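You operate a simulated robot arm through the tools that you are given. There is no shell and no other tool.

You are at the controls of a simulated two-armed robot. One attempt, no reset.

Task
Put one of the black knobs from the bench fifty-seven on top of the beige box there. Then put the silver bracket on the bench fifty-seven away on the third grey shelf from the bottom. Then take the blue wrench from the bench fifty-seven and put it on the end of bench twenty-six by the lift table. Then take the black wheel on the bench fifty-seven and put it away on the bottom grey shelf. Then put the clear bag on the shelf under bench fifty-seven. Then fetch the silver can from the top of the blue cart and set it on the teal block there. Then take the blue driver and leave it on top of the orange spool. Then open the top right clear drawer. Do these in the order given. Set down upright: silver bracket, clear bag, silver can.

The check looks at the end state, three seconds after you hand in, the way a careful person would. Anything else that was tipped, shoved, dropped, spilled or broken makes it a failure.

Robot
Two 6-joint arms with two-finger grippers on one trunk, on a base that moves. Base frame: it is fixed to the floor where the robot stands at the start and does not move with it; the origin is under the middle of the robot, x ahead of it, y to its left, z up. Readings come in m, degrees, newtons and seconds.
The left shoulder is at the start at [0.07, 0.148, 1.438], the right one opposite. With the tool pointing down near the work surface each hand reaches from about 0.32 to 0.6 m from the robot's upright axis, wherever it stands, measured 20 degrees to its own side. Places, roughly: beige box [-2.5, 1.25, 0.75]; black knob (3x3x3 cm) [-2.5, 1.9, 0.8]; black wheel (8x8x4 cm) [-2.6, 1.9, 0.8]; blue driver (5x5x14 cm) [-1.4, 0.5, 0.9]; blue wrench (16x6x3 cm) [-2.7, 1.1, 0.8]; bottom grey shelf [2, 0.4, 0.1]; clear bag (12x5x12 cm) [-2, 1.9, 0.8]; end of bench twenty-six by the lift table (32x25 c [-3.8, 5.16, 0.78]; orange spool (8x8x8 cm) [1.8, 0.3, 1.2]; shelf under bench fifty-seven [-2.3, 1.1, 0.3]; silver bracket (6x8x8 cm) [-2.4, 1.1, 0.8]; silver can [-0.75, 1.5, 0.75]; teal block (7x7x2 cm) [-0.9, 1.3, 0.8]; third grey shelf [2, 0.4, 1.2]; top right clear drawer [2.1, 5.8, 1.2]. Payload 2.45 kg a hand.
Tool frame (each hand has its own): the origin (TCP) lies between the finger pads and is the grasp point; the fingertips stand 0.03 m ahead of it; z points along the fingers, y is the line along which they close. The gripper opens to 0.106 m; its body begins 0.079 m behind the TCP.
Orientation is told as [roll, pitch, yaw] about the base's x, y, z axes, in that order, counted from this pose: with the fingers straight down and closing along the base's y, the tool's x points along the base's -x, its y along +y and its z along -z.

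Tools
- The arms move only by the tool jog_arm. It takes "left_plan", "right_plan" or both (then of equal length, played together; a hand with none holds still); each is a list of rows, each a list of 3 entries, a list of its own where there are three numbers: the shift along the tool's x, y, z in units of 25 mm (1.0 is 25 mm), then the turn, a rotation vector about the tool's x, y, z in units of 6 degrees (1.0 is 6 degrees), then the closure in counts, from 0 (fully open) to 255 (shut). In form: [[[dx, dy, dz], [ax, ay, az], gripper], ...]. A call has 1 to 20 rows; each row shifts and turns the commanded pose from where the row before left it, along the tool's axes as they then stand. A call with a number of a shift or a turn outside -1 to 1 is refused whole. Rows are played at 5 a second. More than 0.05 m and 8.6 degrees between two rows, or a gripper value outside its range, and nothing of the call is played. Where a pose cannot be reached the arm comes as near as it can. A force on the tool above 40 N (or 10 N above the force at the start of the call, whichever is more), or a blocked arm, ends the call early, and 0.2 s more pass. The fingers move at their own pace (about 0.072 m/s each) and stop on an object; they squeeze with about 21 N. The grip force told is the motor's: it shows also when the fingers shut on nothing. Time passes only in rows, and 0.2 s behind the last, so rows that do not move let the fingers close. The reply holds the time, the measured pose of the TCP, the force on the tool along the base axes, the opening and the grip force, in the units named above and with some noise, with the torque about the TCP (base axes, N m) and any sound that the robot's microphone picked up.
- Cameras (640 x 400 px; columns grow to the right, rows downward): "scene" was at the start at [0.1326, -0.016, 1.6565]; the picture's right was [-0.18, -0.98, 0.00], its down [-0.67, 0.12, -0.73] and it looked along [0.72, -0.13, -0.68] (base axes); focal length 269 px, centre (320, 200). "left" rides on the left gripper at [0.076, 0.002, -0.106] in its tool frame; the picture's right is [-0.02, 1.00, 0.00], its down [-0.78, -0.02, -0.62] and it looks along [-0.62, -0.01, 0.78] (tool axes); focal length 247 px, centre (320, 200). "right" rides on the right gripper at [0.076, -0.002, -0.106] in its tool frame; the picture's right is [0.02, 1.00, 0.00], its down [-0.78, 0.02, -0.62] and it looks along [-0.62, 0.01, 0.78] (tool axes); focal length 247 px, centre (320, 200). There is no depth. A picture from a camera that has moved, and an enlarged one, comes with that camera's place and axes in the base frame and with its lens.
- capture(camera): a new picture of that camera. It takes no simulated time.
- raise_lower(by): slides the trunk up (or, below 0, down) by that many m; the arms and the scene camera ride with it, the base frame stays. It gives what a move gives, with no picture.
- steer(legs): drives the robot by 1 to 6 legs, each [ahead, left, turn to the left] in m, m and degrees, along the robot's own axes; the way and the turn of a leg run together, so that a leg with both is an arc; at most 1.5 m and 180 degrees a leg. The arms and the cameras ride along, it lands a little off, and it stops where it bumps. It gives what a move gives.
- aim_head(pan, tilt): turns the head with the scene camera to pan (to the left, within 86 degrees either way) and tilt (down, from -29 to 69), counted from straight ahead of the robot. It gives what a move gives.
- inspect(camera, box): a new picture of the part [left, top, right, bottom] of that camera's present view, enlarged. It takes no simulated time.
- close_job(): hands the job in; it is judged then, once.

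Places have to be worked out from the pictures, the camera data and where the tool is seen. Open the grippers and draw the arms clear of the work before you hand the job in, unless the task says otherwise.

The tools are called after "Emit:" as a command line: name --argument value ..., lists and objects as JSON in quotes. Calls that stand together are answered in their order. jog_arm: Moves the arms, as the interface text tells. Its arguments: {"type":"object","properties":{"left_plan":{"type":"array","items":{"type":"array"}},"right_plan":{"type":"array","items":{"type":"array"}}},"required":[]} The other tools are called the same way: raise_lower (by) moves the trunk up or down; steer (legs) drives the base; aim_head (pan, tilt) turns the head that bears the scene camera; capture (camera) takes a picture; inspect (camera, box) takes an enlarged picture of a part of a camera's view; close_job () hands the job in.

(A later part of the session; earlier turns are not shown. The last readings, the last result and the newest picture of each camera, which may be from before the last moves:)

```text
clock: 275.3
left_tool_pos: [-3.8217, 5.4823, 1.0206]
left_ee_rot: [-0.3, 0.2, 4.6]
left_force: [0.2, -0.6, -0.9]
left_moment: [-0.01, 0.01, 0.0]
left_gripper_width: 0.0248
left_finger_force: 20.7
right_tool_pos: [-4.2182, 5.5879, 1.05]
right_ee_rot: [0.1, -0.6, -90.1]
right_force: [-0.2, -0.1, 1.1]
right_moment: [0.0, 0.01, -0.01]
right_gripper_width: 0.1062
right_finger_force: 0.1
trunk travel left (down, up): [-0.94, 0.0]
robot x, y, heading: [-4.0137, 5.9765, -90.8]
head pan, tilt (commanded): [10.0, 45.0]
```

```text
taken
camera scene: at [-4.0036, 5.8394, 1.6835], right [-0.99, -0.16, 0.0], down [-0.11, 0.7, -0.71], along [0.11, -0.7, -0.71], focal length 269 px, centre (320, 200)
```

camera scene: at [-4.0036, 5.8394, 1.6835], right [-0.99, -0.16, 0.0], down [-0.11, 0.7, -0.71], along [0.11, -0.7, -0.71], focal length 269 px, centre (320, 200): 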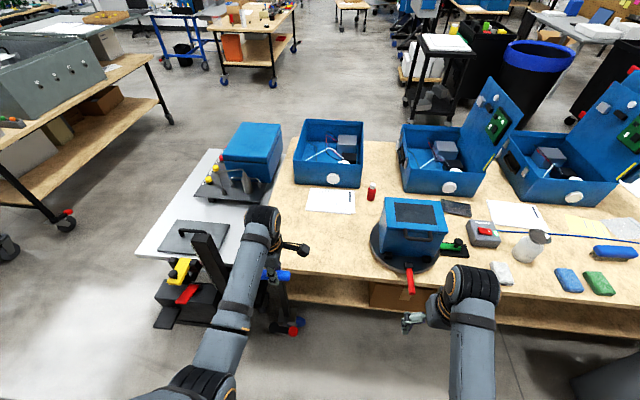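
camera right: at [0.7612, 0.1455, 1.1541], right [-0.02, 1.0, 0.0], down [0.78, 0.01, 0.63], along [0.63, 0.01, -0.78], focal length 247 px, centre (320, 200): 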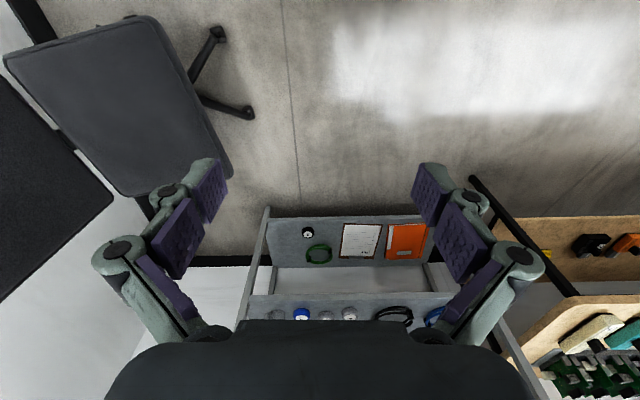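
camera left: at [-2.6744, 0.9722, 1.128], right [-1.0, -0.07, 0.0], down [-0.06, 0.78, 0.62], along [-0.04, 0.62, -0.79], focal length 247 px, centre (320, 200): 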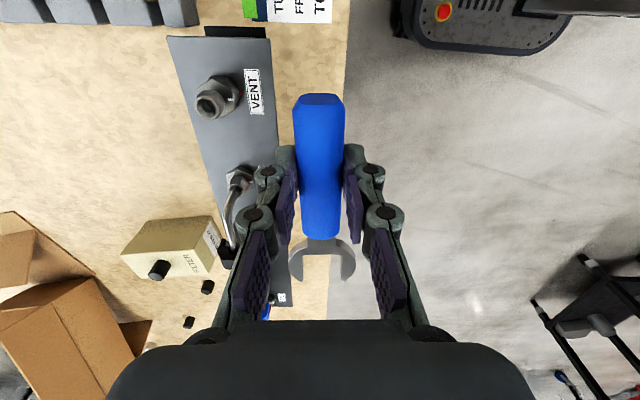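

The free zone at the corner lies between the paper (y≤5.01) and the back edge, right of the blue tool's disc. I drive 33 cm ahead so the wrench comes over [-3.835, 5.15].

Emit:
steer --legs '[[0.33, -0.015, 0.6]]'

Emit:
capture --camera "left"

Emit:
capture --camera "scene"

```text
clock: 277.5
left_tool_pos: [-3.831, 5.1553, 1.0217]
left_ee_rot: [-0.4, 0.2, 5.5]
left_force: [0.4, 0.7, -1.0]
left_moment: [-0.01, 0.02, -0.02]
left_gripper_width: 0.0248
left_finger_force: 20.8
right_tool_pos: [-4.2291, 5.2536, 1.0498]
right_ee_rot: [0.1, -0.8, -89.2]
right_force: [0.3, 0.7, -0.4]
right_moment: [0.05, 0.04, -0.03]
right_gripper_width: 0.1061
right_finger_force: 0.1
trunk travel left (down, up): [-0.94, 0.0]
robot x, y, heading: [-4.031, 5.6404, -89.9]
head pan, tilt (commanded): [10.0, 45.0]
```

```text
taken
camera left: at [-3.9054, 5.1489, 1.1284], right [-0.07, 1.0, -0.01], down [0.78, 0.06, 0.62], along [0.62, 0.04, -0.79], focal length 247 px, centre (320, 200)
```

left: 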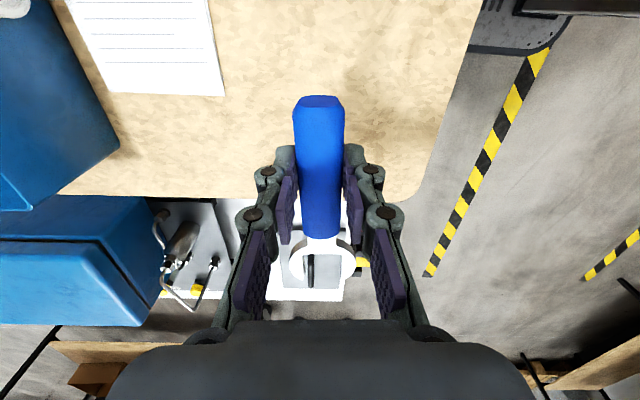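

```text
taken
camera scene: at [-4.0182, 5.5099, 1.6837], right [-0.98, -0.18, 0.0], down [-0.12, 0.69, -0.71], along [0.12, -0.7, -0.71], focal length 269 px, centre (320, 200)
```

scene: 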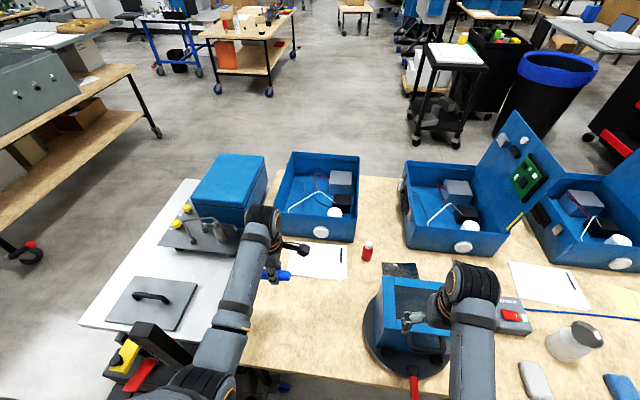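

The left hand is over the free corner area; the right hand stays high above the blue tool. I lower the wrench to z≈0.83.

Emit:
jog_arm --left_plan '[[[0, 0, 0.95], [0, 0, 0], 255], [[0, 0, 0.95], [0, 0, 0], 255], [[0, 0, 0.95], [0, 0, 0], 255], [[0, 0, 0.95], [0, 0, 0], 255], [[0, 0, 0.95], [0, 0, 0], 255], [[0, 0, 0.95], [0, 0, 0], 255], [[0, 0, 0.95], [0, 0, 0], 255], [[0, 0, 0.9], [0, 0, 0], 255], [[0, 0, 0], [0, 0, 0], 255]]'

Emit:
capture --camera "left"

```text
clock: 279.5
left_tool_pos: [-3.8318, 5.153, 0.8308]
left_ee_rot: [-0.2, 0.2, 5.4]
left_force: [0.2, 0.3, -1.0]
left_moment: [-0.03, 0.03, 0.0]
left_gripper_width: 0.0251
left_finger_force: 20.6
right_tool_pos: [-4.2301, 5.2511, 1.0481]
right_ee_rot: [0.1, -0.7, -89.2]
right_force: [0.9, 0.0, -0.6]
right_moment: [-0.03, 0.03, -0.01]
right_gripper_width: 0.1061
right_finger_force: 0.1
trunk travel left (down, up): [-0.94, 0.0]
robot x, y, heading: [-4.0343, 5.6374, -89.8]
head pan, tilt (commanded): [10.0, 45.0]
```

```text
taken
camera left: at [-3.9062, 5.1465, 0.9379], right [-0.07, 1.0, 0.0], down [0.78, 0.06, 0.62], along [0.62, 0.04, -0.79], focal length 247 px, centre (320, 200)
```

left: 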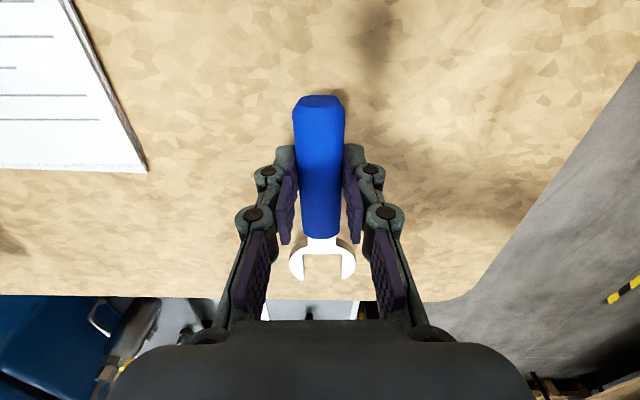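

Clear below. I lower the last 2 cm in small rows, watching the force.

Emit:
jog_arm --left_plan '[[[0, 0, 0.2], [0, 0, 0], 255], [[0, 0, 0.2], [0, 0, 0], 255], [[0, 0, 0.15], [0, 0, 0], 255], [[0, 0, 0.1], [0, 0, 0], 255], [[0, 0, 0], [0, 0, 0], 255]]'

```text
clock: 280.7
left_tool_pos: [-3.8305, 5.1522, 0.8143]
left_ee_rot: [-0.3, 0.1, 5.4]
left_force: [-0.1, 0.1, -1.6]
left_moment: [-0.01, 0.02, 0.02]
left_gripper_width: 0.0249
left_finger_force: 21.3
right_tool_pos: [-4.228, 5.253, 1.0487]
right_ee_rot: [0.2, -0.6, -89.2]
right_force: [-0.3, -0.9, -0.4]
right_moment: [-0.01, 0.0, -0.01]
right_gripper_width: 0.106
right_finger_force: 0.0
trunk travel left (down, up): [-0.94, 0.0]
robot x, y, heading: [-4.0346, 5.6384, -89.9]
head pan, tilt (commanded): [10.0, 45.0]
```

Emit:
jog_arm --left_plan '[[[0, 0, 0.1], [0, 0, 0], 255], [[0, 0, 0.1], [0, 0, 0], 255], [[0, 0, 0], [0, 0, 0], 255]]'

```text
clock: 281.5
left_tool_pos: [-3.8315, 5.1521, 0.8107]
left_ee_rot: [-0.4, 0.2, 5.4]
left_force: [1.0, 0.3, 10.0]
left_moment: [0.05, -0.16, -0.03]
left_gripper_width: 0.0248
left_finger_force: 20.8
right_tool_pos: [-4.2288, 5.2532, 1.0491]
right_ee_rot: [0.2, -0.7, -89.2]
right_force: [0.3, 0.3, 0.2]
right_moment: [-0.01, -0.04, -0.01]
right_gripper_width: 0.1064
right_finger_force: 0.0
trunk travel left (down, up): [-0.94, 0.0]
robot x, y, heading: [-4.0335, 5.6412, -89.8]
head pan, tilt (commanded): [10.0, 45.0]
```

Contact at z≈0.811 with 10 N. I ease off, open to ~5 cm, lift and check.

Emit:
jog_arm --left_plan '[[[0, 0, -0.06], [0, 0, 0], 255], [[0, 0, 0], [0, 0, 0], 180], [[0, 0, 0], [0, 0, 0], 150], [[0, 0, 0], [0, 0, 0], 130], [[0, 0, 0], [0, 0, 0], 120], [[0, 0, -0.5], [0, 0, 0], 120], [[0, 0, -0.9], [0, 0, 0], 120], [[0, 0, -0.95], [0, 0, 0], 120], [[0, 0, -0.95], [0, 0, 0], 120], [[0, 0, -0.95], [0, 0, 0], 60], [[0, 0, -0.95], [0, 0, 0], 0], [[0, 0, -0.95], [0, 0, 0], 0], [[0, 0, -0.95], [0, 0, 0], 0], [[0, 0, -0.95], [0, 0, 0], 0]]'

Emit:
capture --camera "left"

Emit:
capture --camera "scene"

```text
clock: 284.5
left_tool_pos: [-3.8321, 5.154, 1.0114]
left_ee_rot: [-0.1, 0.1, 5.6]
left_force: [0.3, -0.5, -0.5]
left_moment: [-0.01, 0.03, 0.01]
left_gripper_width: 0.1061
left_finger_force: 0.0
right_tool_pos: [-4.2301, 5.2523, 1.0492]
right_ee_rot: [0.2, -0.7, -89.2]
right_force: [-1.1, 0.0, 0.2]
right_moment: [-0.01, -0.03, -0.03]
right_gripper_width: 0.1061
right_finger_force: 0.0
trunk travel left (down, up): [-0.94, 0.0]
robot x, y, heading: [-4.0367, 5.6364, -89.7]
head pan, tilt (commanded): [10.0, 45.0]
```

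```text
taken
camera left: at [-3.9059, 5.147, 1.1199], right [-0.07, 1.0, 0.0], down [0.78, 0.06, 0.62], along [0.62, 0.04, -0.79], focal length 247 px, centre (320, 200)
```

left: 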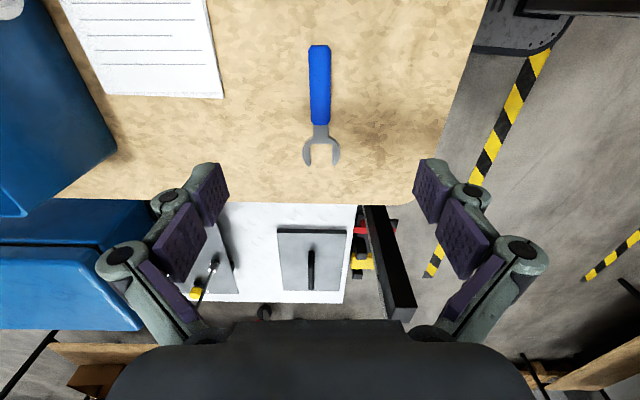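

```text
taken
camera scene: at [-4.0186, 5.5074, 1.6835], right [-0.98, -0.18, 0.0], down [-0.12, 0.7, -0.71], along [0.12, -0.7, -0.71], focal length 269 px, centre (320, 200)
```

scene: 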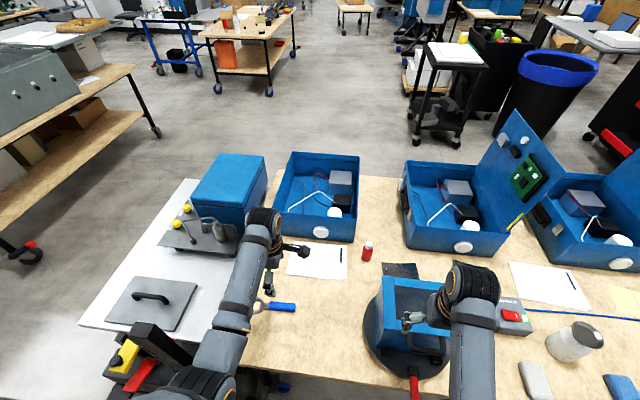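

The wrench lies on the end of bench 26 by the lift table: task 3 done. I drive back round to bench 57 for the wheel, which I will take with the right hand.

Emit:
steer --legs '[[-0.32, 0, 0], [0, 0, 90], [1.5, 0, 0], [0.12, 0, 0], [0, 0, -90], [1.5, 0, 0]]'

Emit:
steer --legs '[[0.5, 0, 0], [0.73, -0.53, 0], [0.73, -0.53, 0], [0, 0, 90]]'

Emit:
aim_head --pan -15 --tilt 45

Emit:
capture --camera "scene"

```text
clock: 309.2
left_tool_pos: [-2.1895, 4.002, 1.0113]
left_ee_rot: [-0.2, 0.2, 5.8]
left_force: [-0.4, -0.6, 0.7]
left_moment: [0.0, -0.02, 0.01]
left_gripper_width: 0.1059
left_finger_force: 0.0
right_tool_pos: [-2.5874, 4.0979, 1.0487]
right_ee_rot: [0.1, -0.7, -88.8]
right_force: [0.5, 0.2, 0.1]
right_moment: [-0.01, 0.01, -0.02]
right_gripper_width: 0.1059
right_finger_force: 0.2
trunk travel left (down, up): [-0.94, 0.0]
robot x, y, heading: [-2.3945, 4.4874, -89.3]
head pan, tilt (commanded): [10.0, 45.0]
```

```text
clock: 324.6
left_tool_pos: [-2.9556, 2.7187, 1.0119]
left_ee_rot: [-0.2, 0.1, 94.7]
left_force: [0.2, -0.5, -0.3]
left_moment: [-0.01, -0.02, 0.01]
left_gripper_width: 0.106
left_finger_force: 0.1
right_tool_pos: [-3.0601, 2.3226, 1.0487]
right_ee_rot: [0.1, -0.6, 0.0]
right_force: [0.0, -0.1, 0.7]
right_moment: [-0.02, 0.03, -0.01]
right_gripper_width: 0.1059
right_finger_force: 0.0
trunk travel left (down, up): [-0.94, 0.0]
robot x, y, heading: [-3.4416, 2.5214, -0.5]
head pan, tilt (commanded): [10.0, 45.0]
```

```text
clock: 325.5
left_tool_pos: [-2.9563, 2.7196, 1.0113]
left_ee_rot: [-0.2, 0.3, 94.7]
left_force: [0.7, 0.3, -0.1]
left_moment: [0.0, 0.0, 0.0]
left_gripper_width: 0.106
left_finger_force: 0.0
right_tool_pos: [-3.0596, 2.3223, 1.0508]
right_ee_rot: [0.1, -0.6, 0.1]
right_force: [0.4, -0.2, 0.4]
right_moment: [0.03, 0.02, 0.03]
right_gripper_width: 0.106
right_finger_force: 0.1
trunk travel left (down, up): [-0.94, 0.0]
robot x, y, heading: [-3.4423, 2.5228, -0.6]
head pan, tilt (commanded): [-15.0, 45.0]
```

```text
taken
camera scene: at [-3.3146, 2.4999, 1.6835], right [-0.27, -0.96, 0.0], down [-0.68, 0.19, -0.71], along [0.68, -0.19, -0.71], focal length 269 px, centre (320, 200)
```

scene: 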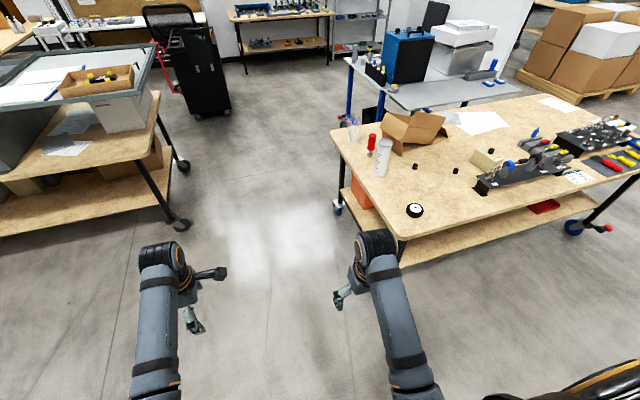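

I turn the right tool by -90° and drive so the right hand comes near the wheel.

Emit:
jog_arm --right_plan '[[[0, 0, 0], [0, 0, 1], 0], [[0, 0, 0], [0, 0, 1], 0], [[0, 0, 0], [0, 0, 1], 0], [[0, 0, 0], [0, 0, 1], 0], [[0, 0, 0], [0, 0, 1], 0], [[0, 0, 0], [0, 0, 1], 0], [[0, 0, 0], [0, 0, 1], 0], [[0, 0, 0], [0, 0, 1], 0], [[0, 0, 0], [0, 0, 1], 0], [[0, 0, 0], [0, 0, 1], 0], [[0, 0, 0], [0, 0, 1], 0], [[0, 0, 0], [0, 0, 1], 0], [[0, 0, 0], [0, 0, 1], 0], [[0, 0, 0], [0, 0, 1], 0], [[0, 0, 0], [0, 0, 1], 0]]'

Emit:
steer --legs '[[0, -0.44, 0.5], [0.33, 0, 0]]'

Emit:
capture --camera "right"

```text
clock: 328.7
left_tool_pos: [-2.9562, 2.7204, 1.0115]
left_ee_rot: [-0.1, 0.2, 94.7]
left_force: [-0.1, 0.0, 0.5]
left_moment: [-0.02, 0.04, 0.03]
left_gripper_width: 0.1056
left_finger_force: 0.1
right_tool_pos: [-3.0599, 2.3235, 1.0487]
right_ee_rot: [0.6, 0.0, -90.1]
right_force: [0.1, -0.4, -0.6]
right_moment: [0.02, 0.02, 0.05]
right_gripper_width: 0.1059
right_finger_force: 0.1
trunk travel left (down, up): [-0.94, 0.0]
robot x, y, heading: [-3.4459, 2.5248, -0.5]
head pan, tilt (commanded): [-15.0, 45.0]
```

```text
clock: 333.2
left_tool_pos: [-2.63, 2.2839, 1.0131]
left_ee_rot: [-0.2, 0.2, 95.0]
left_force: [0.0, 0.8, -1.0]
left_moment: [0.02, -0.03, 0.0]
left_gripper_width: 0.1058
left_finger_force: 0.1
right_tool_pos: [-2.7329, 1.8872, 1.0503]
right_ee_rot: [0.6, 0.0, -89.6]
right_force: [-0.1, -0.5, -0.1]
right_moment: [-0.04, -0.04, 0.0]
right_gripper_width: 0.1057
right_finger_force: 0.0
trunk travel left (down, up): [-0.94, 0.0]
robot x, y, heading: [-3.1146, 2.0858, -0.0]
head pan, tilt (commanded): [-15.0, 45.0]
```

```text
taken
camera right: at [-2.7361, 1.9637, 1.1558], right [1.0, 0.03, 0.01], down [0.01, -0.78, 0.62], along [0.03, -0.62, -0.78], focal length 247 px, centre (320, 200)
```

right: 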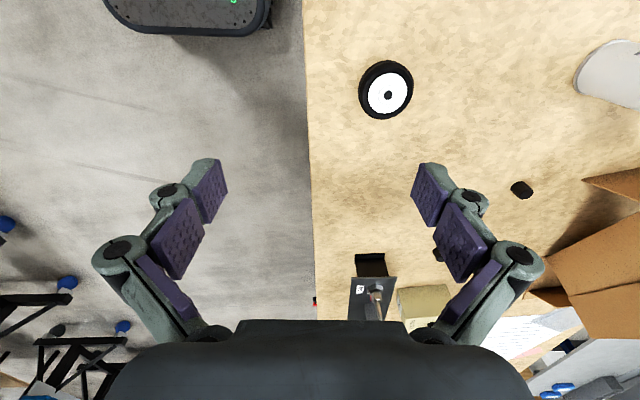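

The wheel centre is [-2.635, 1.871]. I move the right hand above it and look again.

Emit:
jog_arm --right_plan '[[[-0.165, 0.98, 0], [0, 0, 0], 0], [[-0.165, 0.98, 0], [0, 0, 0], 0], [[-0.165, 0.98, 0], [0, 0, 0], 0], [[-0.165, 0.98, 0], [0, 0, 0], 0], [[0, 0, 0.9], [0, 0, 0], 0], [[0, 0, 0.9], [0, 0, 0], 0], [[0, 0, 0.9], [0, 0, 0], 0], [[0, 0, 0.9], [0, 0, 0], 0], [[0, 0, 0], [0, 0, 0], 0]]'

Emit:
capture --camera "right"

```text
clock: 335.2
left_tool_pos: [-2.6299, 2.2839, 1.0132]
left_ee_rot: [-0.2, 0.2, 95.0]
left_force: [-0.7, 0.0, -0.2]
left_moment: [-0.01, -0.02, -0.02]
left_gripper_width: 0.1062
left_finger_force: 0.0
right_tool_pos: [-2.6309, 1.8706, 0.9589]
right_ee_rot: [0.7, 0.1, -89.5]
right_force: [-0.2, -1.6, 0.0]
right_moment: [0.03, 0.01, 0.02]
right_gripper_width: 0.106
right_finger_force: 0.1
trunk travel left (down, up): [-0.94, 0.0]
robot x, y, heading: [-3.115, 2.088, -0.4]
head pan, tilt (commanded): [-15.0, 45.0]
```

```text
taken
camera right: at [-2.6352, 1.9476, 1.0662], right [1.0, 0.03, 0.01], down [0.02, -0.78, 0.62], along [0.03, -0.62, -0.78], focal length 247 px, centre (320, 200)
```

right: 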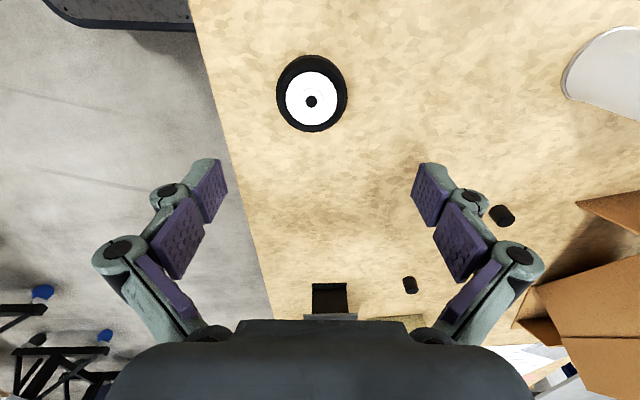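

The wheel is centred within 7 mm. I correct and descend around it to z≈0.81.

Emit:
jog_arm --right_plan '[[[0.12, -0.28, 0.9], [0, 0, 0], 0], [[0, 0, 0.9], [0, 0, 0], 0], [[0, 0, 0.9], [0, 0, 0], 0], [[0, 0, 0.9], [0, 0, 0], 0], [[0, 0, 0.9], [0, 0, 0], 0], [[0, 0, 0.9], [0, 0, 0], 0], [[0, 0, 0.4], [0, 0, 0], 0], [[0, 0, 0], [0, 0, 0], 0]]'

Emit:
capture --camera "right"

```text
clock: 337.0
left_tool_pos: [-2.6292, 2.2841, 1.0122]
left_ee_rot: [-0.2, 0.1, 95.0]
left_force: [0.8, -0.6, 0.2]
left_moment: [-0.02, -0.03, 0.01]
left_gripper_width: 0.1062
left_finger_force: 0.1
right_tool_pos: [-2.6375, 1.8754, 0.8155]
right_ee_rot: [0.6, 0.2, -89.7]
right_force: [-0.3, 0.7, 0.8]
right_moment: [0.03, 0.02, 0.0]
right_gripper_width: 0.1062
right_finger_force: 0.1
trunk travel left (down, up): [-0.94, 0.0]
robot x, y, heading: [-3.1178, 2.0834, -0.3]
head pan, tilt (commanded): [-15.0, 45.0]
```

```text
taken
camera right: at [-2.6406, 1.9515, 0.9215], right [1.0, 0.03, 0.01], down [0.01, -0.78, 0.62], along [0.03, -0.62, -0.78], focal length 247 px, centre (320, 200)
```

right: 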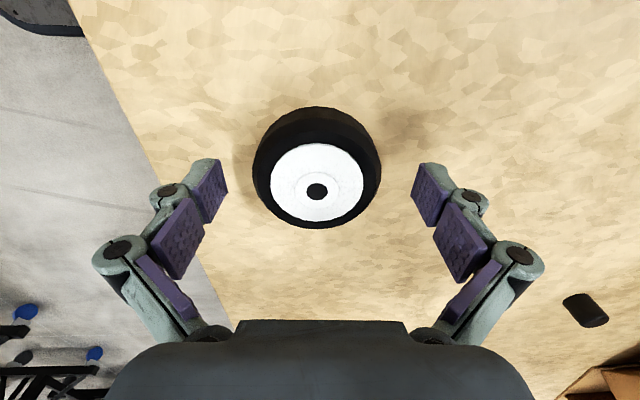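

The wheel is centred between the pads. I close on it.

Emit:
jog_arm --right_plan '[[[0, 0, 0.1], [0, 0, 0], 40], [[0, 0, 0], [0, 0, 0], 80], [[0, 0, 0], [0, 0, 0], 160], [[0, 0, 0], [0, 0, 0], 255], [[0, 0, 0], [0, 0, 0], 255], [[0, 0, 0], [0, 0, 0], 255]]'

Emit:
jog_arm --right_plan '[[[0, 0, -0.4], [0, 0, 0], 255], [[0, 0, -0.8], [0, 0, 0], 255], [[0, 0, -0.9], [0, 0, 0], 255], [[0, 0, -0.9], [0, 0, 0], 255], [[0, 0, -0.9], [0, 0, 0], 255], [[0, 0, -0.9], [0, 0, 0], 255], [[0, 0, -0.9], [0, 0, 0], 255], [[0, 0, -0.9], [0, 0, 0], 255], [[0, 0, -0.9], [0, 0, 0], 255]]'

Emit:
capture --camera "right"

```text
clock: 338.4
left_tool_pos: [-2.6301, 2.2833, 1.0122]
left_ee_rot: [-0.2, 0.2, 95.0]
left_force: [-0.8, -0.3, -0.4]
left_moment: [0.02, 0.03, 0.0]
left_gripper_width: 0.106
left_finger_force: 0.1
right_tool_pos: [-2.6394, 1.8737, 0.8135]
right_ee_rot: [0.8, 0.1, -89.6]
right_force: [-2.5, 0.7, 1.0]
right_moment: [0.01, 0.12, 0.01]
right_gripper_width: 0.0733
right_finger_force: 21.0
trunk travel left (down, up): [-0.94, 0.0]
robot x, y, heading: [-3.1158, 2.0841, -0.1]
head pan, tilt (commanded): [-15.0, 45.0]
```

```text
clock: 340.4
left_tool_pos: [-2.629, 2.2843, 1.0122]
left_ee_rot: [-0.1, 0.2, 95.1]
left_force: [0.2, 0.1, 0.5]
left_moment: [0.0, -0.01, 0.01]
left_gripper_width: 0.1059
left_finger_force: 0.0
right_tool_pos: [-2.6399, 1.8756, 1.0002]
right_ee_rot: [0.6, 0.1, -89.5]
right_force: [-0.2, -0.3, -0.8]
right_moment: [0.0, 0.01, 0.0]
right_gripper_width: 0.0731
right_finger_force: 21.0
trunk travel left (down, up): [-0.94, 0.0]
robot x, y, heading: [-3.1195, 2.0867, -0.2]
head pan, tilt (commanded): [-15.0, 45.0]
```

```text
taken
camera right: at [-2.6428, 1.9511, 1.106], right [1.0, 0.03, 0.01], down [0.02, -0.78, 0.62], along [0.03, -0.62, -0.78], focal length 247 px, centre (320, 200)
```

right: 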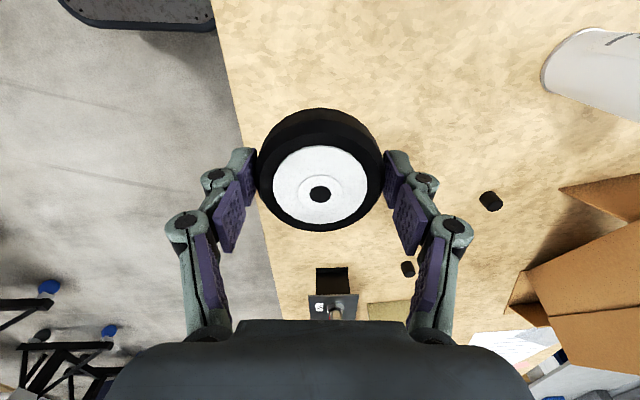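

The wheel is held firmly. I drive back by the south route toward the grey shelf.

Emit:
steer --legs '[[-0.35, 0, 0], [0, 0, -89.8], [1.5, 0, 0], [1.05, 0, 0], [0, 0, 90]]'

Emit:
steer --legs '[[1.5, 0, 0], [1.45, 0, 0], [0.6, 0.5, 0], [0.35, 0.4, 0]]'

Emit:
aim_head --pan 0 --tilt 40

Emit:
capture --camera "scene"

```text
clock: 362.4
left_tool_pos: [-3.0338, -0.2986, 1.0116]
left_ee_rot: [-0.3, 0.4, 93.1]
left_force: [-0.3, 0.1, -0.8]
left_moment: [0.01, 0.03, -0.02]
left_gripper_width: 0.1059
left_finger_force: 0.0
right_tool_pos: [-3.0578, -0.7065, 0.9988]
right_ee_rot: [0.6, 0.1, -91.6]
right_force: [-0.2, -0.3, -1.9]
right_moment: [-0.03, -0.05, 0.04]
right_gripper_width: 0.0732
right_finger_force: 21.2
trunk travel left (down, up): [-0.94, 0.0]
robot x, y, heading: [-3.5273, -0.4768, -2.0]
head pan, tilt (commanded): [-15.0, 45.0]
```

```text
clock: 383.1
left_tool_pos: [0.885, 0.43, 1.0138]
left_ee_rot: [-0.1, 0.3, 92.5]
left_force: [-0.1, -0.8, -0.3]
left_moment: [0.01, -0.02, -0.03]
left_gripper_width: 0.1062
left_finger_force: 0.0
right_tool_pos: [0.8572, 0.0202, 0.9996]
right_ee_rot: [0.7, 0.0, -92.1]
right_force: [-0.3, 0.3, -1.1]
right_moment: [-0.02, -0.01, 0.0]
right_gripper_width: 0.0729
right_finger_force: 20.4
trunk travel left (down, up): [-0.94, 0.0]
robot x, y, heading: [0.3913, 0.2529, -2.6]
head pan, tilt (commanded): [-15.0, 45.0]
```

```text
clock: 383.8
left_tool_pos: [0.8872, 0.4297, 1.0114]
left_ee_rot: [-0.1, 0.3, 92.4]
left_force: [0.0, 0.3, -0.4]
left_moment: [-0.04, 0.01, 0.02]
left_gripper_width: 0.1058
left_finger_force: 0.0
right_tool_pos: [0.8559, 0.0194, 1.0]
right_ee_rot: [0.5, 0.0, -92.1]
right_force: [-0.8, 0.8, -1.3]
right_moment: [0.0, 0.02, 0.01]
right_gripper_width: 0.0732
right_finger_force: 20.8
trunk travel left (down, up): [-0.94, 0.0]
robot x, y, heading: [0.3912, 0.2494, -2.5]
head pan, tilt (commanded): [0.0, 40.0]
```

```text
taken
camera scene: at [0.5271, 0.2446, 1.6907], right [-0.05, -1.0, 0.0], down [-0.64, 0.03, -0.77], along [0.76, -0.04, -0.64], focal length 269 px, centre (320, 200)
```

scene: 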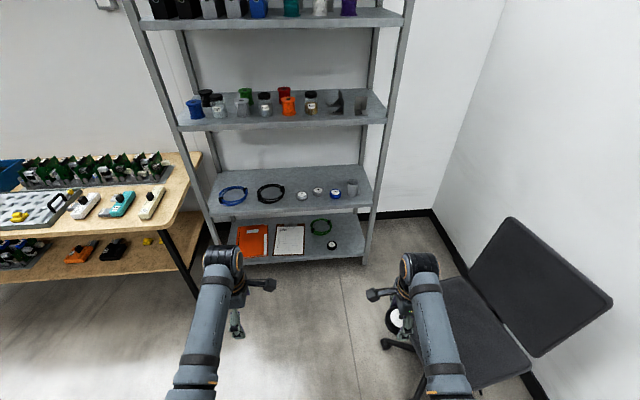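

I zoom on the two lower shelves to pick the free spot and get their heights.

Emit:
inspect --camera "scene" --box '[190, 155, 400, 285]'

```text
3.05 times, centred on (295, 220) of scene
camera zoom: at [0.5271, 0.2446, 1.6907], right [-0.05, -1.0, 0.0], down [-0.64, 0.03, -0.77], along [0.76, -0.04, -0.64], focal length 820 px, centre (396, 139)
```

zoom: 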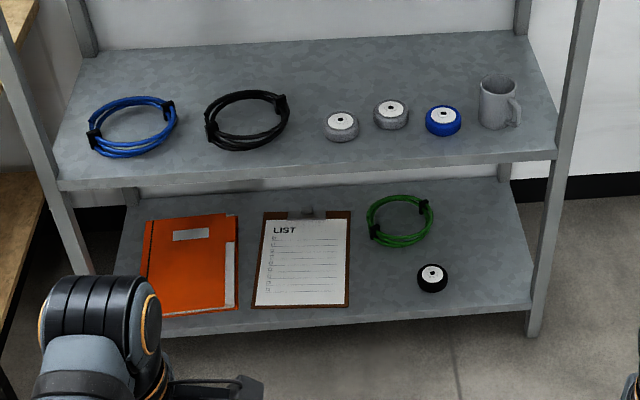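

The bottom shelf surface is z≈0.146, the second's lip underside ≈0.58; the free spot is between clipboard (y≥0.30) and the existing wheel (y≤0.14), at about [1.83, 0.217]. I tuck in the left hand (closed), and drive to just before the shelf.

Emit:
jog_arm --left_plan '[[[-0.78, 0.84, -0.3], [0, 0, 0], 100], [[-0.78, 0.84, -0.3], [0, 0, 0], 200], [[-0.78, 0.84, -0.3], [0, 0, 0], 255], [[-0.78, 0.84, -0.3], [0, 0, 0], 255]]'

Emit:
steer --legs '[[0.6, 0.2, 2.5]]'

Emit:
aim_head --pan 0 --tilt 45

Emit:
capture --camera "scene"

```text
clock: 384.8
left_tool_pos: [0.7967, 0.5042, 1.0407]
left_ee_rot: [-0.2, 0.3, 92.4]
left_force: [-0.4, -0.3, 0.1]
left_moment: [0.0, -0.03, -0.01]
left_gripper_width: 0.0
left_finger_force: 15.4
right_tool_pos: [0.8565, 0.0213, 0.9995]
right_ee_rot: [0.8, 0.0, -92.2]
right_force: [0.4, 0.2, -0.4]
right_moment: [-0.01, -0.02, 0.02]
right_gripper_width: 0.0733
right_finger_force: 20.7
trunk travel left (down, up): [-0.94, 0.0]
robot x, y, heading: [0.3922, 0.2487, -3.0]
head pan, tilt (commanded): [0.0, 40.0]
```

```text
clock: 388.4
left_tool_pos: [1.3904, 0.7032, 1.0403]
left_ee_rot: [-0.2, 0.3, 94.8]
left_force: [0.0, 0.0, -0.7]
left_moment: [-0.04, -0.01, -0.01]
left_gripper_width: 0.0
left_finger_force: 21.1
right_tool_pos: [1.4678, 0.2235, 0.9992]
right_ee_rot: [0.6, 0.1, -89.7]
right_force: [0.2, -0.2, -1.0]
right_moment: [0.02, -0.01, 0.0]
right_gripper_width: 0.0729
right_finger_force: 20.9
trunk travel left (down, up): [-0.94, 0.0]
robot x, y, heading: [0.9914, 0.4363, -0.2]
head pan, tilt (commanded): [0.0, 40.0]
```

```text
clock: 389.0
left_tool_pos: [1.3903, 0.7046, 1.0407]
left_ee_rot: [-0.3, 0.2, 94.8]
left_force: [0.5, -0.7, -0.5]
left_moment: [0.04, -0.01, 0.0]
left_gripper_width: 0.0
left_finger_force: 20.7
right_tool_pos: [1.4686, 0.2235, 0.9996]
right_ee_rot: [0.5, 0.1, -89.8]
right_force: [-0.2, -0.8, -1.0]
right_moment: [0.02, -0.01, 0.01]
right_gripper_width: 0.0731
right_finger_force: 21.2
trunk travel left (down, up): [-0.94, 0.0]
robot x, y, heading: [0.9912, 0.4336, -0.3]
head pan, tilt (commanded): [0.0, 45.0]
```

```text
taken
camera scene: at [1.1254, 0.4337, 1.6835], right [-0.01, -1.0, 0.0], down [-0.71, 0.01, -0.71], along [0.71, -0.01, -0.71], focal length 269 px, centre (320, 200)
```

scene: 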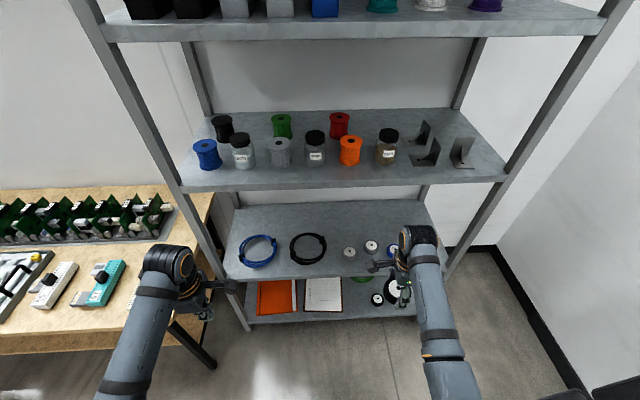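

All clear around. I lower the trunk by 0.77 so the wheel's bottom comes to about 0.19.

Emit:
raise_lower --by -0.77

Emit:
aim_head --pan -10 --tilt 45

Emit:
capture --camera "scene"

Emit:
capture --camera "right"

```text
refused: -0.77 is not a number from -0.4 to 0.4
```

```text
clock: 389.7
left_tool_pos: [1.3898, 0.705, 1.041]
left_ee_rot: [-0.1, 0.1, 94.8]
left_force: [-0.1, -0.3, -0.6]
left_moment: [0.01, 0.01, -0.02]
left_gripper_width: 0.0
left_finger_force: 21.5
right_tool_pos: [1.4697, 0.2258, 0.9988]
right_ee_rot: [0.6, 0.0, -89.8]
right_force: [0.1, 0.4, -2.0]
right_moment: [-0.01, 0.0, -0.01]
right_gripper_width: 0.073
right_finger_force: 20.4
trunk travel left (down, up): [-0.94, 0.0]
robot x, y, heading: [0.9949, 0.435, -0.5]
head pan, tilt (commanded): [-10.0, 45.0]
```

```text
taken
camera scene: at [1.1245, 0.4198, 1.6834], right [-0.18, -0.98, 0.0], down [-0.7, 0.13, -0.71], along [0.7, -0.13, -0.71], focal length 269 px, centre (320, 200)
```

scene: 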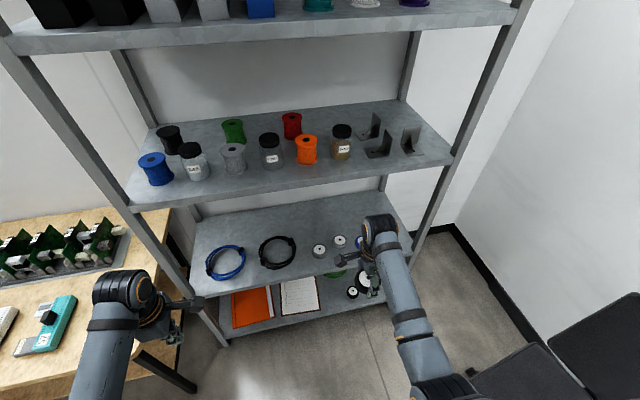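

```text
taken
camera right: at [1.4662, 0.301, 1.1054], right [1.0, 0.03, 0.01], down [0.01, -0.78, 0.62], along [0.02, -0.62, -0.78], focal length 247 px, centre (320, 200)
```

right: 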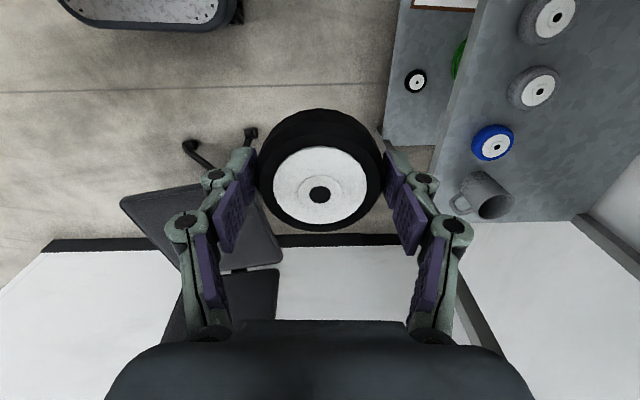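

The trunk moves at most 0.4 per call, so I lower it in two steps.

Emit:
raise_lower --by -0.4

Emit:
raise_lower --by -0.36

Emit:
capture --camera "scene"

Emit:
capture --camera "right"

```text
clock: 393.6
left_tool_pos: [1.3901, 0.7049, 0.6421]
left_ee_rot: [-0.2, 0.3, 94.8]
left_force: [1.4, 0.2, 0.4]
left_moment: [0.0, 0.02, 0.01]
left_gripper_width: 0.0
left_finger_force: 21.1
right_tool_pos: [1.4694, 0.2244, 0.5996]
right_ee_rot: [0.6, 0.0, -89.9]
right_force: [-0.7, -1.0, -1.7]
right_moment: [0.02, 0.02, -0.02]
right_gripper_width: 0.0733
right_finger_force: 20.5
trunk travel left (down, up): [-0.54, 0.4]
robot x, y, heading: [0.9924, 0.4371, -0.3]
head pan, tilt (commanded): [-10.0, 45.0]
```

```text
clock: 397.1
left_tool_pos: [1.3905, 0.7039, 0.281]
left_ee_rot: [-0.1, 0.2, 94.9]
left_force: [0.1, 0.3, 0.6]
left_moment: [-0.01, -0.02, -0.02]
left_gripper_width: 0.0
left_finger_force: 21.1
right_tool_pos: [1.4684, 0.2248, 0.2396]
right_ee_rot: [0.6, 0.0, -89.8]
right_force: [0.2, 0.2, -1.3]
right_moment: [-0.01, 0.03, -0.01]
right_gripper_width: 0.0728
right_finger_force: 20.8
trunk travel left (down, up): [-0.18, 0.76]
robot x, y, heading: [0.9885, 0.4364, -0.6]
head pan, tilt (commanded): [-10.0, 45.0]
```

```text
taken
camera scene: at [1.124, 0.4197, 0.9235], right [-0.18, -0.98, 0.0], down [-0.7, 0.13, -0.71], along [0.7, -0.13, -0.71], focal length 269 px, centre (320, 200)
```

scene: 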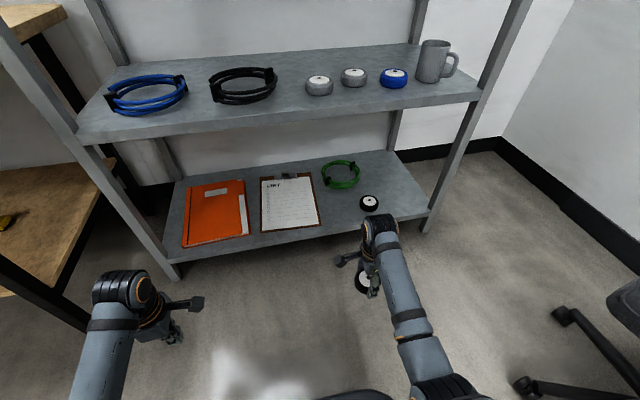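

```text
taken
camera right: at [1.4658, 0.301, 0.3455], right [1.0, 0.03, 0.01], down [0.01, -0.78, 0.62], along [0.02, -0.62, -0.78], focal length 247 px, centre (320, 200)
```

right: 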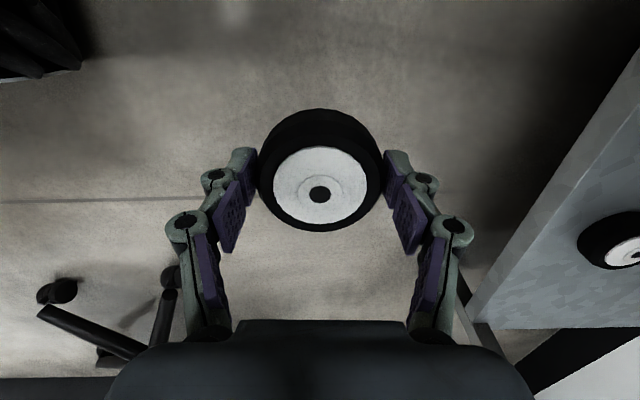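

From this lower view: front edge x≈1.74, clipboard edge y≈0.30, existing wheel [1.814, 0.096], coil front x≈1.92, upper lip underside ≈0.567 with my wrist top ≈0.49. I drive 34 cm in to bring the wheel over [1.812, 0.218].

Emit:
steer --legs '[[0.2, -0.004, 0.5]]'

Emit:
capture --camera "scene"

Emit:
capture --camera "right"

```text
clock: 398.6
left_tool_pos: [1.5872, 0.7028, 0.2809]
left_ee_rot: [-0.2, 0.3, 95.3]
left_force: [-0.7, 0.8, 0.1]
left_moment: [0.0, -0.02, 0.0]
left_gripper_width: 0.0
left_finger_force: 21.0
right_tool_pos: [1.6697, 0.2228, 0.2388]
right_ee_rot: [0.6, 0.0, -89.3]
right_force: [-0.8, -0.4, -1.0]
right_moment: [0.0, 0.0, -0.02]
right_gripper_width: 0.0731
right_finger_force: 20.8
trunk travel left (down, up): [-0.18, 0.76]
robot x, y, heading: [1.1895, 0.4317, 0.1]
head pan, tilt (commanded): [-10.0, 45.0]
```

```text
taken
camera scene: at [1.3232, 0.416, 0.9235], right [-0.17, -0.98, 0.0], down [-0.7, 0.12, -0.71], along [0.7, -0.12, -0.71], focal length 269 px, centre (320, 200)
```

scene: 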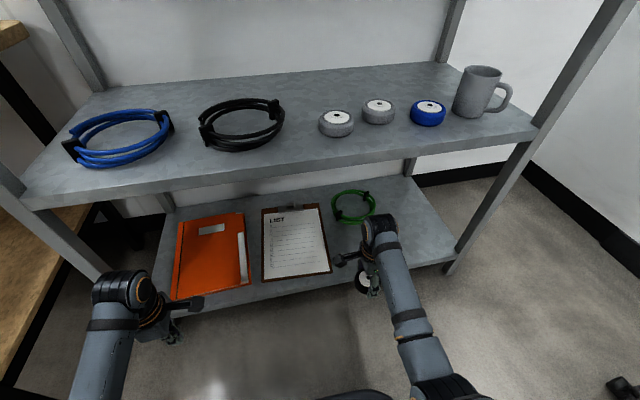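

```text
taken
camera right: at [1.6659, 0.3001, 0.3454], right [1.0, 0.03, 0.01], down [0.02, -0.78, 0.62], along [0.03, -0.62, -0.78], focal length 247 px, centre (320, 200)
```

right: 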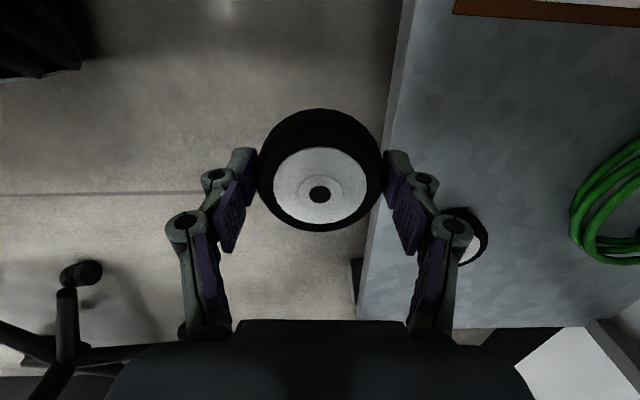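

The gap runs y≈0.152–0.297, and the wheel is centred on it at y=0.223. I drive the remaining 14 cm.

Emit:
steer --legs '[[0.142, 0.001, 0]]'

Emit:
capture --camera "right"

Emit:
capture --camera "scene"

```text
clock: 400.0
left_tool_pos: [1.7305, 0.7031, 0.2817]
left_ee_rot: [-0.1, 0.3, 95.0]
left_force: [-1.2, 0.4, 0.5]
left_moment: [0.0, 0.02, 0.02]
left_gripper_width: 0.0
left_finger_force: 21.6
right_tool_pos: [1.8114, 0.2245, 0.2392]
right_ee_rot: [0.6, 0.0, -89.5]
right_force: [-0.9, -0.3, -0.9]
right_moment: [-0.02, 0.0, 0.0]
right_gripper_width: 0.073
right_finger_force: 21.0
trunk travel left (down, up): [-0.18, 0.76]
robot x, y, heading: [1.3353, 0.4329, -0.3]
head pan, tilt (commanded): [-10.0, 45.0]
```

```text
taken
camera right: at [1.8081, 0.3002, 0.3453], right [1.0, 0.03, 0.01], down [0.02, -0.78, 0.62], along [0.03, -0.62, -0.78], focal length 247 px, centre (320, 200)
```

right: 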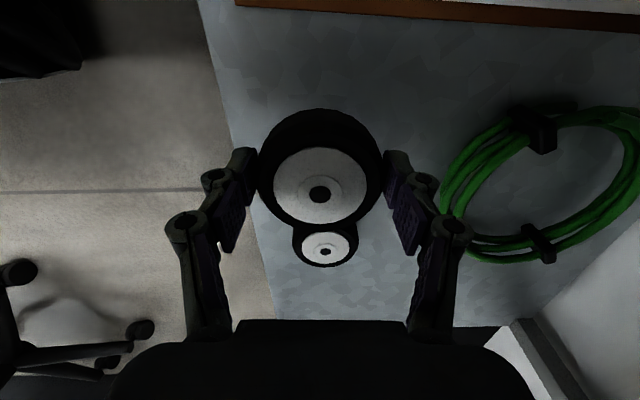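

```text
taken
camera scene: at [1.4657, 0.4167, 0.9235], right [-0.17, -0.98, 0.0], down [-0.7, 0.12, -0.71], along [0.7, -0.12, -0.71], focal length 269 px, centre (320, 200)
```

scene: 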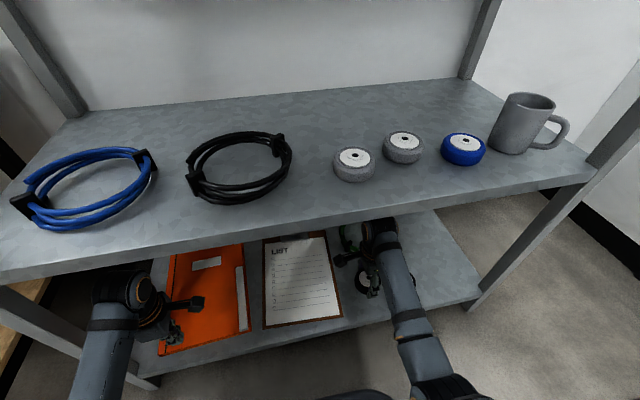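

The wheel sits over the gap (existing wheel at [1.822, 0.11], coil beyond x=1.93). I lower by arm, slowly near the end.

Emit:
jog_arm --right_plan '[[[0, 0, 0.6], [0, 0, 0], 255], [[0, 0, 0.6], [0, 0, 0], 255], [[0, 0, 0.4], [0, 0, 0], 255], [[0, 0, 0.2], [0, 0, 0], 255], [[0, 0, 0], [0, 0, 0], 255]]'

```text
clock: 401.2
left_tool_pos: [1.7295, 0.7034, 0.2814]
left_ee_rot: [-0.1, 0.3, 95.2]
left_force: [0.3, -0.9, 1.2]
left_moment: [0.0, -0.02, -0.02]
left_gripper_width: 0.0
left_finger_force: 20.8
right_tool_pos: [1.8119, 0.2242, 0.1947]
right_ee_rot: [0.6, 0.1, -89.4]
right_force: [0.8, -1.0, -1.8]
right_moment: [0.03, 0.02, 0.0]
right_gripper_width: 0.0733
right_finger_force: 20.6
trunk travel left (down, up): [-0.18, 0.76]
robot x, y, heading: [1.3329, 0.4302, -0.2]
head pan, tilt (commanded): [-10.0, 45.0]
```

Emit:
jog_arm --right_plan '[[[0, 0, 0.15], [0, 0, 0], 255], [[0, 0, 0.1], [0, 0, 0], 255], [[0, 0, 0], [0, 0, 0], 255]]'

```text
clock: 402.0
left_tool_pos: [1.7289, 0.7042, 0.2803]
left_ee_rot: [-0.1, 0.2, 95.3]
left_force: [-0.1, 1.2, 0.0]
left_moment: [-0.01, -0.02, -0.02]
left_gripper_width: 0.0002
left_finger_force: 21.0
right_tool_pos: [1.8115, 0.2233, 0.1879]
right_ee_rot: [0.6, 0.0, -89.4]
right_force: [0.8, 0.1, -1.6]
right_moment: [-0.01, 0.02, -0.01]
right_gripper_width: 0.0732
right_finger_force: 20.6
trunk travel left (down, up): [-0.18, 0.76]
robot x, y, heading: [1.3325, 0.4339, -0.1]
head pan, tilt (commanded): [-10.0, 45.0]
```

Emit:
jog_arm --right_plan '[[[0, 0, 0.1], [0, 0, 0], 255], [[0, 0, 0.1], [0, 0, 0], 255], [[0, 0, 0], [0, 0, 0], 255]]'

```text
clock: 402.8
left_tool_pos: [1.7296, 0.7033, 0.2802]
left_ee_rot: [-0.1, 0.2, 95.1]
left_force: [0.0, -0.2, 0.0]
left_moment: [0.0, 0.0, 0.02]
left_gripper_width: 0.0
left_finger_force: 21.2
right_tool_pos: [1.8117, 0.2238, 0.1826]
right_ee_rot: [0.6, 0.0, -89.5]
right_force: [-0.2, -0.1, -1.6]
right_moment: [-0.02, 0.01, 0.0]
right_gripper_width: 0.0731
right_finger_force: 21.3
trunk travel left (down, up): [-0.18, 0.76]
robot x, y, heading: [1.3335, 0.4336, -0.1]
head pan, tilt (commanded): [-10.0, 45.0]
```

No contact yet at z=0.1826; I continue by 2.5 mm rows.

Emit:
jog_arm --right_plan '[[[0, 0, 0.1], [0, 0, 0], 255], [[0, 0, 0.1], [0, 0, 0], 255], [[0, 0, 0], [0, 0, 0], 255]]'

Emit:
capture --camera "right"

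```text
clock: 403.6
left_tool_pos: [1.7311, 0.7031, 0.2806]
left_ee_rot: [-0.2, 0.1, 95.2]
left_force: [0.5, 0.2, -0.4]
left_moment: [-0.02, 0.01, -0.04]
left_gripper_width: 0.0
left_finger_force: 21.8
right_tool_pos: [1.8123, 0.2235, 0.1774]
right_ee_rot: [0.6, 0.0, -89.5]
right_force: [0.5, 0.0, -1.3]
right_moment: [-0.01, 0.02, 0.0]
right_gripper_width: 0.0732
right_finger_force: 20.7
trunk travel left (down, up): [-0.18, 0.76]
robot x, y, heading: [1.3331, 0.4295, -0.3]
head pan, tilt (commanded): [-10.0, 45.0]
```

```text
taken
camera right: at [1.8088, 0.3003, 0.284], right [1.0, 0.03, 0.01], down [0.02, -0.78, 0.62], along [0.03, -0.62, -0.78], focal length 247 px, centre (320, 200)
```

right: 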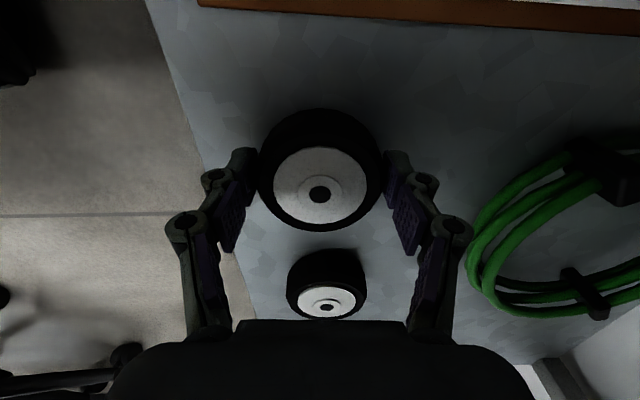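

Still free; I continue down in small steps.

Emit:
jog_arm --right_plan '[[[0, 0, 0.1], [0, 0, 0], 255], [[0, 0, 0.1], [0, 0, 0], 255], [[0, 0, 0], [0, 0, 0], 255]]'

Emit:
jog_arm --right_plan '[[[0, 0, 0.08], [0, 0, 0], 255], [[0, 0, 0.08], [0, 0, 0], 255], [[0, 0, 0], [0, 0, 0], 255]]'

```text
clock: 404.4
left_tool_pos: [1.7292, 0.703, 0.2802]
left_ee_rot: [-0.2, 0.3, 95.2]
left_force: [0.6, 0.9, -1.0]
left_moment: [0.0, 0.02, -0.01]
left_gripper_width: 0.0001
left_finger_force: 20.6
right_tool_pos: [1.8127, 0.2236, 0.1743]
right_ee_rot: [0.6, 0.1, -89.4]
right_force: [-2.9, 0.2, 4.4]
right_moment: [-0.02, 0.28, -0.03]
right_gripper_width: 0.0729
right_finger_force: 21.2
trunk travel left (down, up): [-0.18, 0.76]
robot x, y, heading: [1.3361, 0.4332, -0.0]
head pan, tilt (commanded): [-10.0, 45.0]
```

```text
clock: 405.2
left_tool_pos: [1.7291, 0.7032, 0.2814]
left_ee_rot: [-0.3, 0.3, 95.2]
left_force: [-0.2, 0.4, 0.4]
left_moment: [0.01, -0.04, 0.02]
left_gripper_width: 0.0003
left_finger_force: 21.2
right_tool_pos: [1.8141, 0.2229, 0.1726]
right_ee_rot: [1.0, -0.1, -89.4]
right_force: [-8.1, -0.5, 24.8]
right_moment: [-0.1, 0.4, -0.07]
right_gripper_width: 0.0737
right_finger_force: 21.1
trunk travel left (down, up): [-0.18, 0.76]
robot x, y, heading: [1.3384, 0.4295, -0.3]
head pan, tilt (commanded): [-10.0, 45.0]
```

The wheel is on the shelf (z≈0.174, 25 N). I ease up 3 mm, open slowly and lift off.

Emit:
jog_arm --right_plan '[[[0, 0, -0.14], [0, 0, 0], 255], [[0, 0, 0], [0, 0, 0], 255], [[0, 0, 0], [0, 0, 0], 70], [[0, 0, 0], [0, 0, 0], 50], [[0, 0, 0], [0, 0, 0], 30], [[0, 0, 0], [0, 0, 0], 20], [[0, 0, 0], [0, 0, 0], 20]]'

Emit:
capture --camera "right"

```text
clock: 406.8
left_tool_pos: [1.7305, 0.7034, 0.2802]
left_ee_rot: [-0.2, 0.3, 95.2]
left_force: [-0.2, -0.1, -0.5]
left_moment: [0.03, -0.02, -0.03]
left_gripper_width: 0.0
left_finger_force: 21.1
right_tool_pos: [1.8122, 0.2231, 0.1721]
right_ee_rot: [0.7, 0.0, -89.4]
right_force: [-0.4, 1.4, 0.3]
right_moment: [0.0, -0.01, 0.02]
right_gripper_width: 0.0976
right_finger_force: 0.0
trunk travel left (down, up): [-0.18, 0.76]
robot x, y, heading: [1.3357, 0.4306, 0.2]
head pan, tilt (commanded): [-10.0, 45.0]
```

```text
taken
camera right: at [1.8087, 0.3003, 0.2787], right [1.0, 0.03, 0.01], down [0.02, -0.78, 0.62], along [0.03, -0.62, -0.78], focal length 247 px, centre (320, 200)
```

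right: 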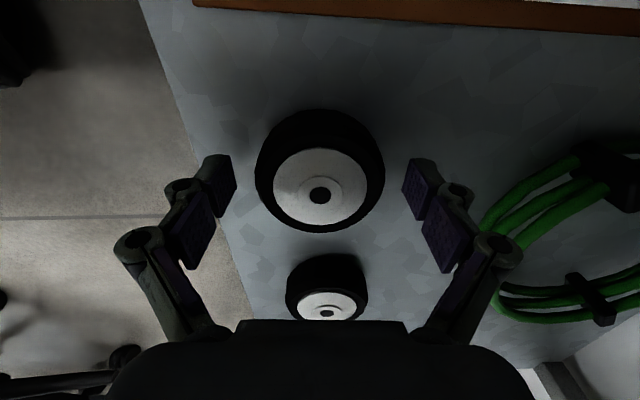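

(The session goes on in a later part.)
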